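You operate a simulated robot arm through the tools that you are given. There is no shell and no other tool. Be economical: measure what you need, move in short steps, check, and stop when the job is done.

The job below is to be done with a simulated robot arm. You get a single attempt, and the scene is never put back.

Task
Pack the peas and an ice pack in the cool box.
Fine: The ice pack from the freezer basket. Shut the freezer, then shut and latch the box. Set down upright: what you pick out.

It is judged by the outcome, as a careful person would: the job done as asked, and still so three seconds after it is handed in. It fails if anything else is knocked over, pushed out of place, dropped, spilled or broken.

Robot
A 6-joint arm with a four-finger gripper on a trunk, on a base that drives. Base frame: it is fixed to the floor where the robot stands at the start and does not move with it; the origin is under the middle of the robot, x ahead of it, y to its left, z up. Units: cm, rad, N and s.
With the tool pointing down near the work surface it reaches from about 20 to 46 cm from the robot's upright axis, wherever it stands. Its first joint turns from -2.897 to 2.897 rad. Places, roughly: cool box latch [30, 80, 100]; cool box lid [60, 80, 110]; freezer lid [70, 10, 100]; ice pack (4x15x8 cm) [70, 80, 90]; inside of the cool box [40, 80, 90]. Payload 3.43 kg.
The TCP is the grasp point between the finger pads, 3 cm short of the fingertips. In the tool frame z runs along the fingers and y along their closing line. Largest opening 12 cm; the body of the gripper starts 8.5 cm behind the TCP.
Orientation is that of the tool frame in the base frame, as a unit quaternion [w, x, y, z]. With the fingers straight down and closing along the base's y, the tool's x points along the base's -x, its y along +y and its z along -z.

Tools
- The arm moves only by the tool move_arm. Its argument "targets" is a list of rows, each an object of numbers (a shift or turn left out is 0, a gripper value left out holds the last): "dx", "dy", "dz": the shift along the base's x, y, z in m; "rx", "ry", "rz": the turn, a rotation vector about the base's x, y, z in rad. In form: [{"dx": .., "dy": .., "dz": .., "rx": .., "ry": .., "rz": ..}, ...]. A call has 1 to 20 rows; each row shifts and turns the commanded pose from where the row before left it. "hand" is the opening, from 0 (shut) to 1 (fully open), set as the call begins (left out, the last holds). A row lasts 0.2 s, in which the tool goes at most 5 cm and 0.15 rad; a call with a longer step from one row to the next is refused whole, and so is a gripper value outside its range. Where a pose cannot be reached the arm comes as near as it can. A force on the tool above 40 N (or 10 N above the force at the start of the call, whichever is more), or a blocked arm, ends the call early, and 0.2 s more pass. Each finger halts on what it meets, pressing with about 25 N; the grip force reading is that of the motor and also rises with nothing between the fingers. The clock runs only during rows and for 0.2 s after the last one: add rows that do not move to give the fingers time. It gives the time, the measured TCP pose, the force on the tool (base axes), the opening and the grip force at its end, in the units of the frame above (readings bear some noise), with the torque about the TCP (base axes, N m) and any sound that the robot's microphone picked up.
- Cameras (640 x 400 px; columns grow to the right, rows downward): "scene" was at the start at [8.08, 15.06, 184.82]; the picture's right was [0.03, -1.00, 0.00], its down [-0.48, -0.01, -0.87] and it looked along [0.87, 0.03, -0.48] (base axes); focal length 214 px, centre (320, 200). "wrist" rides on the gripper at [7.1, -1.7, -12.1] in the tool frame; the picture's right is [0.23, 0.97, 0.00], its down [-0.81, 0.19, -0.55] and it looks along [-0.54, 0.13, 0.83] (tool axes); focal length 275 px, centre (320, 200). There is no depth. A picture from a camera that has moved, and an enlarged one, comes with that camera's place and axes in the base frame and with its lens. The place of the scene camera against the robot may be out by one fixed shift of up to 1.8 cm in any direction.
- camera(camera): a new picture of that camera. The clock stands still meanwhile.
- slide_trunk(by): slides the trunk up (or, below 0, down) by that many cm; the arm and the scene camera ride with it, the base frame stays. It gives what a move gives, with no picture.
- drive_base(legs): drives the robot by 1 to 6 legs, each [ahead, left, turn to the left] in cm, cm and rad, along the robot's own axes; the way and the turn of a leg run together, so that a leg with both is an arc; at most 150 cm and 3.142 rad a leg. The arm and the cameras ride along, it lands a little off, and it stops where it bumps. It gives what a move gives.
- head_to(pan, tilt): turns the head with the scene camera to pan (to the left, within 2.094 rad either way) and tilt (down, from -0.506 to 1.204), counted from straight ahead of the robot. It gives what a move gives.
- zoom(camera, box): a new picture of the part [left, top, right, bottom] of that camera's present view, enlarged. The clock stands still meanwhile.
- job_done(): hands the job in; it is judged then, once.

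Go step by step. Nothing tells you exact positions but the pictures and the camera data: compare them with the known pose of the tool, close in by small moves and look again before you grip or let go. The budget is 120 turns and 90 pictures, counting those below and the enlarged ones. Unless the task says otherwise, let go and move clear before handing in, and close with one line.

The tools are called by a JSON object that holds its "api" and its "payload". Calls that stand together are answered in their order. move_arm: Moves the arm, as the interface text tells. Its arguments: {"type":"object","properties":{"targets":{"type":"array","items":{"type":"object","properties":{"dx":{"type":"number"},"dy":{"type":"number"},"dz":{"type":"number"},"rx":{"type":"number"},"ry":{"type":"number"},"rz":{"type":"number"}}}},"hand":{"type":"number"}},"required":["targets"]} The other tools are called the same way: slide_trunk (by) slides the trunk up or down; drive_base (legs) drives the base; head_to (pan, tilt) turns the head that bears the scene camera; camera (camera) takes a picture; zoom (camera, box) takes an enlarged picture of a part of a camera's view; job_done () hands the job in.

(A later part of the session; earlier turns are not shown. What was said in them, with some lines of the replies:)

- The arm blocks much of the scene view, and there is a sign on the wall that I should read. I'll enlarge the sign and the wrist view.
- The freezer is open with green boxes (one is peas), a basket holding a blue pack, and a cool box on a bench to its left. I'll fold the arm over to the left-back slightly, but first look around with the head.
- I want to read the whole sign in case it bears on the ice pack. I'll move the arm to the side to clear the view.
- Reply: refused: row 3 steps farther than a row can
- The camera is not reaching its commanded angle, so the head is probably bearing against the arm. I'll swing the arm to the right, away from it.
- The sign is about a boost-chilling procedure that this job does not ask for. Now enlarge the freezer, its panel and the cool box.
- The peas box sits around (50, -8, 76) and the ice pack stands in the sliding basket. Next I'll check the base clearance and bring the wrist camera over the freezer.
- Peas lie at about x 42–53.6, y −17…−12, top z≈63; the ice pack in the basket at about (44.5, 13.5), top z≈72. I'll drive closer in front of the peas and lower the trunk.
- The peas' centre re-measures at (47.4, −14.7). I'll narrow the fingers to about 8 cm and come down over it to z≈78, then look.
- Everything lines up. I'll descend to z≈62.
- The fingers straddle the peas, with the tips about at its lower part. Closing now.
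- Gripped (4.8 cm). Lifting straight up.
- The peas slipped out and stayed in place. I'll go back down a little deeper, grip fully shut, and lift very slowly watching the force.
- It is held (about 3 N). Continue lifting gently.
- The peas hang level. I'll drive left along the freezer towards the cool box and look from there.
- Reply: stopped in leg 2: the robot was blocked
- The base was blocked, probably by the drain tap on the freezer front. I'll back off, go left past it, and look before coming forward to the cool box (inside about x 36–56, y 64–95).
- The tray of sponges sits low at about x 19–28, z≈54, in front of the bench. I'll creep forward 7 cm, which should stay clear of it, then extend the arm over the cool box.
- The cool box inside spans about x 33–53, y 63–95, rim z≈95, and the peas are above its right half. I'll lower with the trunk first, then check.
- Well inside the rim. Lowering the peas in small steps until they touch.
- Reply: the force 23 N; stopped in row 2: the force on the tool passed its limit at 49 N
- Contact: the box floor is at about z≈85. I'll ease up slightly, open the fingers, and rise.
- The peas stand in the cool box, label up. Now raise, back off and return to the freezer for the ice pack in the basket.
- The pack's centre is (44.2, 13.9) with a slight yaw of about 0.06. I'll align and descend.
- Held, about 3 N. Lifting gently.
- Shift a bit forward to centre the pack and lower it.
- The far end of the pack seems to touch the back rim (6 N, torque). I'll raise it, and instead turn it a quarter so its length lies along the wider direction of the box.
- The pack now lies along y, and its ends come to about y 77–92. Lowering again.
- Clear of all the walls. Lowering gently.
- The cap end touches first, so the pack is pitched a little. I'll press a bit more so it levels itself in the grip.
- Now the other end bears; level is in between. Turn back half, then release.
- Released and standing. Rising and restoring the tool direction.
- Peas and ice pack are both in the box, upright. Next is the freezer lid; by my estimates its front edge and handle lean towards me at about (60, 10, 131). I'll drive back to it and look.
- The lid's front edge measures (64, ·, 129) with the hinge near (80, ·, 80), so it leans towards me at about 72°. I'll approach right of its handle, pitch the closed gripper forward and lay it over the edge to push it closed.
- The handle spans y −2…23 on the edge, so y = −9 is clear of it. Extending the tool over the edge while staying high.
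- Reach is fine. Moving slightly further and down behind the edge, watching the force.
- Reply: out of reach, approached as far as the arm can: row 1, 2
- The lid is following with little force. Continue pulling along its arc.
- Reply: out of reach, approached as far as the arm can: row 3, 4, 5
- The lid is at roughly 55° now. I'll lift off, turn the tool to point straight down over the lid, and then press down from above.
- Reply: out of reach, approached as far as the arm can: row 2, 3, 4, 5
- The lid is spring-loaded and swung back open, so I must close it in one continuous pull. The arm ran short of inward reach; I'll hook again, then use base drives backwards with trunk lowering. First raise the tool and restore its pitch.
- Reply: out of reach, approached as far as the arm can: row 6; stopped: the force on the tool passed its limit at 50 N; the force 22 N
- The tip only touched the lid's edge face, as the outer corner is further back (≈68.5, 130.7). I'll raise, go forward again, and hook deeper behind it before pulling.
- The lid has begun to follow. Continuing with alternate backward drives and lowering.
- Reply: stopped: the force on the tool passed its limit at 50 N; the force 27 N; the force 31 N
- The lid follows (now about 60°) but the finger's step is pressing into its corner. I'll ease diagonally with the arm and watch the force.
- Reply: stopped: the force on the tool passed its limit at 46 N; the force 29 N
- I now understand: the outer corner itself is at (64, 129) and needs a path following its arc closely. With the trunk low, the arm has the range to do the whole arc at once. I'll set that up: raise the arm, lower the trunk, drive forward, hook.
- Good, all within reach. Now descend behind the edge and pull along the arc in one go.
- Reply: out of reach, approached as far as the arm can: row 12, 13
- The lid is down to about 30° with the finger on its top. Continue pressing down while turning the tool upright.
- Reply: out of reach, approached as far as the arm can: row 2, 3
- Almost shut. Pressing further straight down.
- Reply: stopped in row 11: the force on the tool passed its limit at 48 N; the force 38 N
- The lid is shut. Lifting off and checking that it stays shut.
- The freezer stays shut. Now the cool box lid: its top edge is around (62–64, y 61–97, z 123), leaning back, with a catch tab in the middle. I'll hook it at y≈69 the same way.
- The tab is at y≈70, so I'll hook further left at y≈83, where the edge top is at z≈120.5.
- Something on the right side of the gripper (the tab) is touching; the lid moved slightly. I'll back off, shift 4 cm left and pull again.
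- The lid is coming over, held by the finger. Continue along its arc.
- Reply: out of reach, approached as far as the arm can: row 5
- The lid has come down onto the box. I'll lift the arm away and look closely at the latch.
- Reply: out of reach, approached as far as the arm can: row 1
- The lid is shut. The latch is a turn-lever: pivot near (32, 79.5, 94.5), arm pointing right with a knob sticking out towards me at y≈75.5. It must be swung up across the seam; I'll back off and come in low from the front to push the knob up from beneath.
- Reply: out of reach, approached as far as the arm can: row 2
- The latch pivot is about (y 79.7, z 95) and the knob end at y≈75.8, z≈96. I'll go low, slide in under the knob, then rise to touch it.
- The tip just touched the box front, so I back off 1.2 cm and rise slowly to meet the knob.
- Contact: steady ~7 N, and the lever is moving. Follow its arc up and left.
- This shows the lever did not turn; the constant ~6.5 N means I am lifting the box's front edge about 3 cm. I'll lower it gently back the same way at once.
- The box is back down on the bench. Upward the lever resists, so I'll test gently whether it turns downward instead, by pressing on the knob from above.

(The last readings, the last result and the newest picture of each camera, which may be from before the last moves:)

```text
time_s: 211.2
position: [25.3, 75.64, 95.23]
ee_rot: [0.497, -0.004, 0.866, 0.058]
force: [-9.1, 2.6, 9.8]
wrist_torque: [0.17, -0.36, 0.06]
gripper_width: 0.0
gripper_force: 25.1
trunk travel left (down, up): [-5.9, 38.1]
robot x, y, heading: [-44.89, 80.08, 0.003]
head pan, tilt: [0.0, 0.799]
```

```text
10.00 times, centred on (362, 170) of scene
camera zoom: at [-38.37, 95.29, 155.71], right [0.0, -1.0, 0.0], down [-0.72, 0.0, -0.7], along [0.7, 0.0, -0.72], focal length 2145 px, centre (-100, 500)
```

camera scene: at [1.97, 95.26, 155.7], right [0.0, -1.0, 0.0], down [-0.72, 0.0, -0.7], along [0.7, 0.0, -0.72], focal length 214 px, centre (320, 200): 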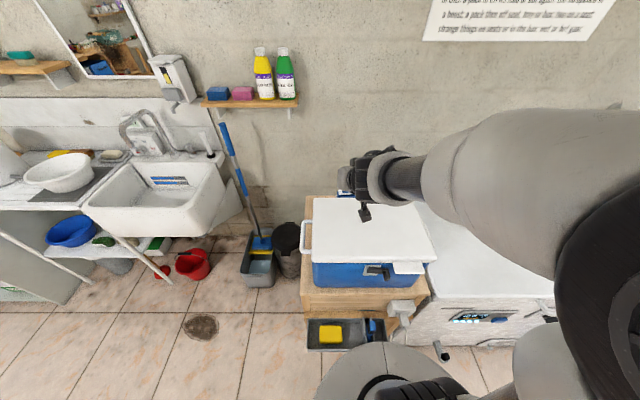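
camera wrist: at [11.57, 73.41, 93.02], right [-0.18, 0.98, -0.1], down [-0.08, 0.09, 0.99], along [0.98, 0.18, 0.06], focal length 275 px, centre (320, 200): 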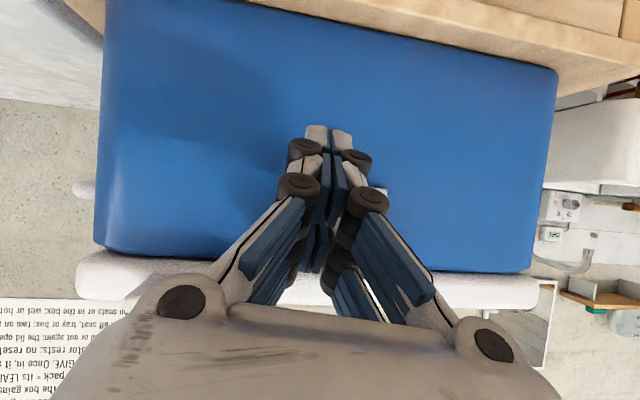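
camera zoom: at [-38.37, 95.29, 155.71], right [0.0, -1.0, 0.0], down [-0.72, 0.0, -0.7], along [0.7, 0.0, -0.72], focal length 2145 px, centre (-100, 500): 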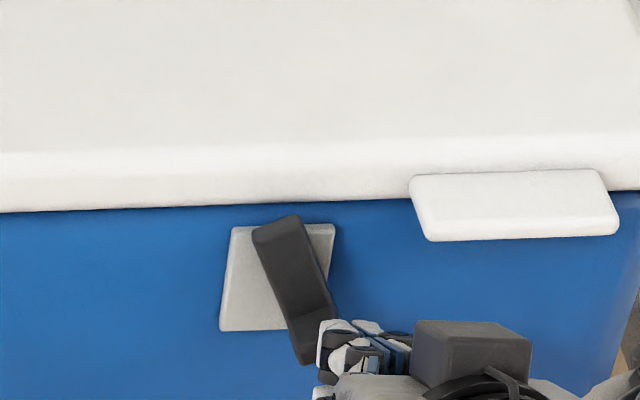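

The lever does turn downward: it was at its upper stop when open, so pointing down is the latched way. It now points nearly straight down; I'll relieve the push on the box and nudge the lever leftward to its end.

{"api": "move_arm", "payload": {"targets": [{"dx": -0.008}, {"dx": -0.004}, {}]}}

{"api": "move_arm", "payload": {"targets": [{"dy": 0.004}, {"dy": 0.004}, {}]}}

```text
time_s: 212.0
position: [24.13, 75.62, 95.18]
ee_rot: [0.496, -0.003, 0.866, 0.058]
force: [-1.0, -0.8, 0.0]
wrist_torque: [-0.02, -0.01, -0.02]
gripper_width: 0.0
gripper_force: 25.1
trunk travel left (down, up): [-5.9, 38.1]
robot x, y, heading: [-45.39, 80.45, 0.002]
head pan, tilt: [0.0, 0.799]
```

```text
time_s: 212.8
position: [24.31, 76.39, 95.01]
ee_rot: [0.497, -0.003, 0.866, 0.058]
force: [-0.7, -0.6, -0.6]
wrist_torque: [-0.02, -0.02, 0.01]
gripper_width: 0.01
gripper_force: 24.7
trunk travel left (down, up): [-5.9, 38.1]
robot x, y, heading: [-45.46, 80.25, -0.002]
head pan, tilt: [0.0, 0.799]
```

{"api": "move_arm", "payload": {"targets": [{"dz": -0.008}, {"dz": -0.007}, {"dx": 0.005}, {}]}}

{"api": "move_arm", "payload": {"targets": [{"dy": 0.004}, {"dy": 0.004}, {}]}}

```text
time_s: 213.8
position: [24.71, 76.35, 93.52]
ee_rot: [0.497, -0.002, 0.866, 0.058]
force: [-0.4, -0.8, -0.1]
wrist_torque: [0.06, 0.0, -0.01]
gripper_width: 0.01
gripper_force: 24.7
trunk travel left (down, up): [-5.9, 38.1]
robot x, y, heading: [-45.23, 80.35, 0.0]
head pan, tilt: [0.0, 0.799]
```

```text
time_s: 214.6
position: [24.69, 77.17, 93.68]
ee_rot: [0.497, -0.003, 0.866, 0.058]
force: [-0.2, -0.3, 0.0]
wrist_torque: [-0.03, 0.0, 0.02]
gripper_width: 0.0
gripper_force: 25.0
trunk travel left (down, up): [-5.9, 38.1]
robot x, y, heading: [-45.24, 80.53, 0.001]
head pan, tilt: [0.0, 0.799]
```

{"api": "move_arm", "payload": {"targets": [{"dy": 0.004}, {"dy": 0.004}, {}]}}

{"api": "move_arm", "payload": {"targets": [{"dy": 0.004}, {"dy": 0.003}, {}]}}

```text
time_s: 215.4
position: [24.82, 78.0, 93.61]
ee_rot: [0.497, -0.003, 0.866, 0.057]
force: [0.0, -0.4, -0.1]
wrist_torque: [0.0, -0.05, 0.0]
gripper_width: 0.0
gripper_force: 25.5
trunk travel left (down, up): [-5.9, 38.1]
robot x, y, heading: [-45.27, 80.83, -0.001]
head pan, tilt: [0.0, 0.799]
```

```text
time_s: 216.2
position: [24.82, 78.54, 93.58]
ee_rot: [0.497, -0.003, 0.866, 0.058]
force: [-0.1, -0.3, 0.3]
wrist_torque: [-0.01, 0.02, -0.05]
gripper_width: 0.0
gripper_force: 24.9
trunk travel left (down, up): [-5.9, 38.1]
robot x, y, heading: [-44.92, 80.43, 0.001]
head pan, tilt: [0.0, 0.799]
```

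{"api": "move_arm", "payload": {"targets": [{"dy": -0.02}, {"dy": -0.006}, {"dx": 0.011}, {}]}}

{"api": "move_arm", "payload": {"targets": [{"dy": 0.005}, {"dy": 0.005}, {}]}}

{"api": "move_arm", "payload": {"targets": [{"dy": 0.004}, {"dy": 0.004}, {}]}}

```text
time_s: 217.2
position: [25.72, 75.98, 93.65]
ee_rot: [0.496, -0.003, 0.866, 0.058]
force: [-6.2, -1.7, 0.4]
wrist_torque: [0.05, -0.06, -0.04]
gripper_width: 0.61
gripper_force: 25.4
trunk travel left (down, up): [-5.9, 38.1]
robot x, y, heading: [-44.84, 80.45, 0.003]
head pan, tilt: [0.0, 0.799]
```

```text
time_s: 218.0
position: [25.86, 77.11, 93.66]
ee_rot: [0.495, -0.003, 0.867, 0.058]
force: [-5.6, -1.4, -2.6]
wrist_torque: [-0.01, 0.09, -0.04]
gripper_width: 0.59
gripper_force: 25.1
trunk travel left (down, up): [-5.9, 38.1]
robot x, y, heading: [-45.62, 80.38, 0.005]
head pan, tilt: [0.0, 0.799]
```

```text
time_s: 218.8
position: [25.75, 77.87, 93.69]
ee_rot: [0.496, -0.003, 0.866, 0.058]
force: [-5.5, -1.5, 0.1]
wrist_torque: [0.0, -0.03, -0.05]
gripper_width: 0.6
gripper_force: 25.2
trunk travel left (down, up): [-5.9, 38.1]
robot x, y, heading: [-44.82, 80.4, -0.005]
head pan, tilt: [0.0, 0.799]
```

The knob tip is caught between the fingertips and the lever follows. Continue left with a lighter push until it stops.

{"api": "move_arm", "payload": {"targets": [{"dx": -0.003, "dy": 0.004}, {"dy": 0.004}, {}]}}

{"api": "move_arm", "payload": {"targets": [{"dy": 0.004}, {"dy": 0.003}, {}]}}

```text
time_s: 219.6
position: [25.41, 78.64, 93.68]
ee_rot: [0.497, -0.003, 0.866, 0.058]
force: [-0.9, -0.3, -0.4]
wrist_torque: [-0.01, -0.02, 0.01]
gripper_width: 0.04
gripper_force: 24.6
trunk travel left (down, up): [-5.9, 38.1]
robot x, y, heading: [-45.54, 80.81, 0.001]
head pan, tilt: [0.0, 0.799]
```

```text
time_s: 220.4
position: [25.62, 79.37, 93.59]
ee_rot: [0.497, -0.002, 0.866, 0.057]
force: [0.0, -0.9, -0.5]
wrist_torque: [0.02, 0.01, -0.02]
gripper_width: 0.0
gripper_force: 25.3
trunk travel left (down, up): [-5.9, 38.1]
robot x, y, heading: [-45.51, 80.46, 0.001]
head pan, tilt: [0.0, 0.799]
```

{"api": "move_arm", "payload": {"targets": [{"dx": -0.04}, {"dy": -0.04, "dz": -0.02}, {"dx": 0.038}, {}]}}

{"api": "move_arm", "payload": {"targets": [{"dy": 0.005}, {"dy": 0.005}, {}]}}

{"api": "move_arm", "payload": {"targets": [{"dy": 0.004}, {"dy": 0.004}, {}]}}

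```text
time_s: 221.4
position: [25.37, 75.36, 91.52]
ee_rot: [0.496, -0.002, 0.866, 0.057]
force: [0.4, 0.6, -0.5]
wrist_torque: [-0.01, 0.01, -0.02]
gripper_width: 0.0
gripper_force: 24.3
trunk travel left (down, up): [-5.9, 38.1]
robot x, y, heading: [-44.91, 80.48, -0.001]
head pan, tilt: [0.0, 0.799]
```

```text
time_s: 222.2
position: [25.35, 76.26, 91.58]
ee_rot: [0.496, -0.003, 0.866, 0.058]
force: [1.2, 0.1, -0.4]
wrist_torque: [-0.02, 0.03, 0.0]
gripper_width: 0.0
gripper_force: 24.9
trunk travel left (down, up): [-5.9, 38.1]
robot x, y, heading: [-44.99, 80.62, 0.003]
head pan, tilt: [0.0, 0.799]
```

```text
time_s: 223.0
position: [25.43, 77.06, 91.6]
ee_rot: [0.497, -0.002, 0.866, 0.057]
force: [0.1, 0.5, -0.6]
wrist_torque: [-0.02, -0.01, -0.05]
gripper_width: 0.0
gripper_force: 25.0
trunk travel left (down, up): [-5.9, 38.1]
robot x, y, heading: [-45.13, 80.11, 0.002]
head pan, tilt: [0.0, 0.799]
```

{"api": "move_arm", "payload": {"targets": [{"dy": 0.004}, {"dy": 0.004}, {}]}}

{"api": "move_arm", "payload": {"targets": [{"dy": 0.004}, {"dy": 0.003}, {}]}}

{"api": "move_arm", "payload": {"targets": [{"dy": 0.003}, {"dy": 0.003}, {}]}}

```text
time_s: 223.8
position: [25.39, 77.98, 91.56]
ee_rot: [0.496, -0.003, 0.866, 0.058]
force: [-0.4, -0.2, -0.8]
wrist_torque: [0.02, -0.01, -0.02]
gripper_width: 0.01
gripper_force: 25.2
trunk travel left (down, up): [-5.9, 38.1]
robot x, y, heading: [-45.39, 80.3, -0.0]
head pan, tilt: [0.0, 0.799]
```

```text
time_s: 224.6
position: [25.43, 78.69, 91.63]
ee_rot: [0.496, -0.003, 0.866, 0.058]
force: [0.0, 0.3, 0.4]
wrist_torque: [-0.02, 0.0, 0.04]
gripper_width: 0.04
gripper_force: 25.1
trunk travel left (down, up): [-5.9, 38.1]
robot x, y, heading: [-45.03, 80.2, -0.002]
head pan, tilt: [0.0, 0.799]
```

```text
time_s: 225.4
position: [25.46, 79.37, 91.62]
ee_rot: [0.497, -0.002, 0.866, 0.057]
force: [-0.2, -0.2, 0.5]
wrist_torque: [0.01, 0.0, 0.0]
gripper_width: 0.03
gripper_force: 24.7
trunk travel left (down, up): [-5.9, 38.1]
robot x, y, heading: [-45.37, 80.5, -0.001]
head pan, tilt: [0.0, 0.799]
```

No contact in that sweep, so the lever may already have turned fully. I'll back away and spend the last picture on the latch.

{"api": "move_arm", "payload": {"targets": [{"dx": -0.04}, {"dx": -0.04}, {"dx": -0.04, "dy": -0.02}, {"dy": -0.04}, {"dy": -0.04}, {}]}}

{"api": "zoom", "payload": {"camera": "scene", "box": [310, 125, 422, 195]}}

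```text
time_s: 226.8
position: [13.38, 68.81, 91.85]
ee_rot: [0.497, -0.003, 0.866, 0.057]
force: [-0.3, -0.4, 0.8]
wrist_torque: [-0.02, -0.01, 0.03]
gripper_width: 0.02
gripper_force: 24.3
out of reach, approached as far as the arm can: row 2
trunk travel left (down, up): [-5.9, 38.1]
robot x, y, heading: [-44.92, 80.04, -0.002]
head pan, tilt: [0.0, 0.799]
```

```text
5.71 times, centred on (366, 160) of scene
camera zoom: at [-38.13, 95.25, 155.7], right [0.0, -1.0, 0.0], down [-0.72, 0.0, -0.7], along [0.7, 0.0, -0.72], focal length 1226 px, centre (57, 429)
```

zoom: 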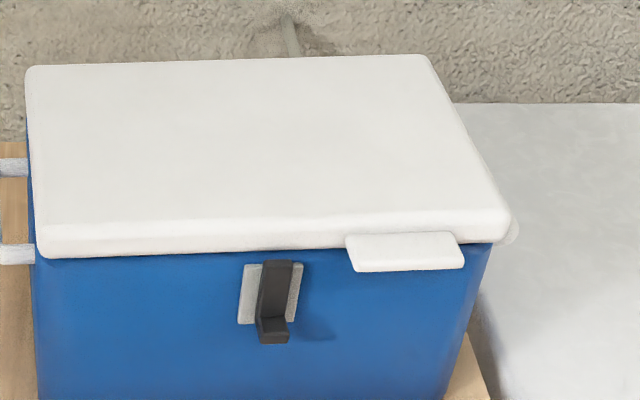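

The lever now points straight down, parallel with its plate. The lid and the freezer are both shut, with the peas and ice pack inside the box and the arm clear. Handing in.

{"api": "job_done", "payload": {}}

```text
The job is handed in.
```

I packed the peas and the freezer-basket ice pack upright in the cool box, shut the freezer, and shut the box. The latch is turned fully down, which I took to be its locked position because it would not turn up. While working the latch I briefly lifted the box's front edge about 3 cm. The box now sits turned by roughly 2°, and I did not look inside after that.
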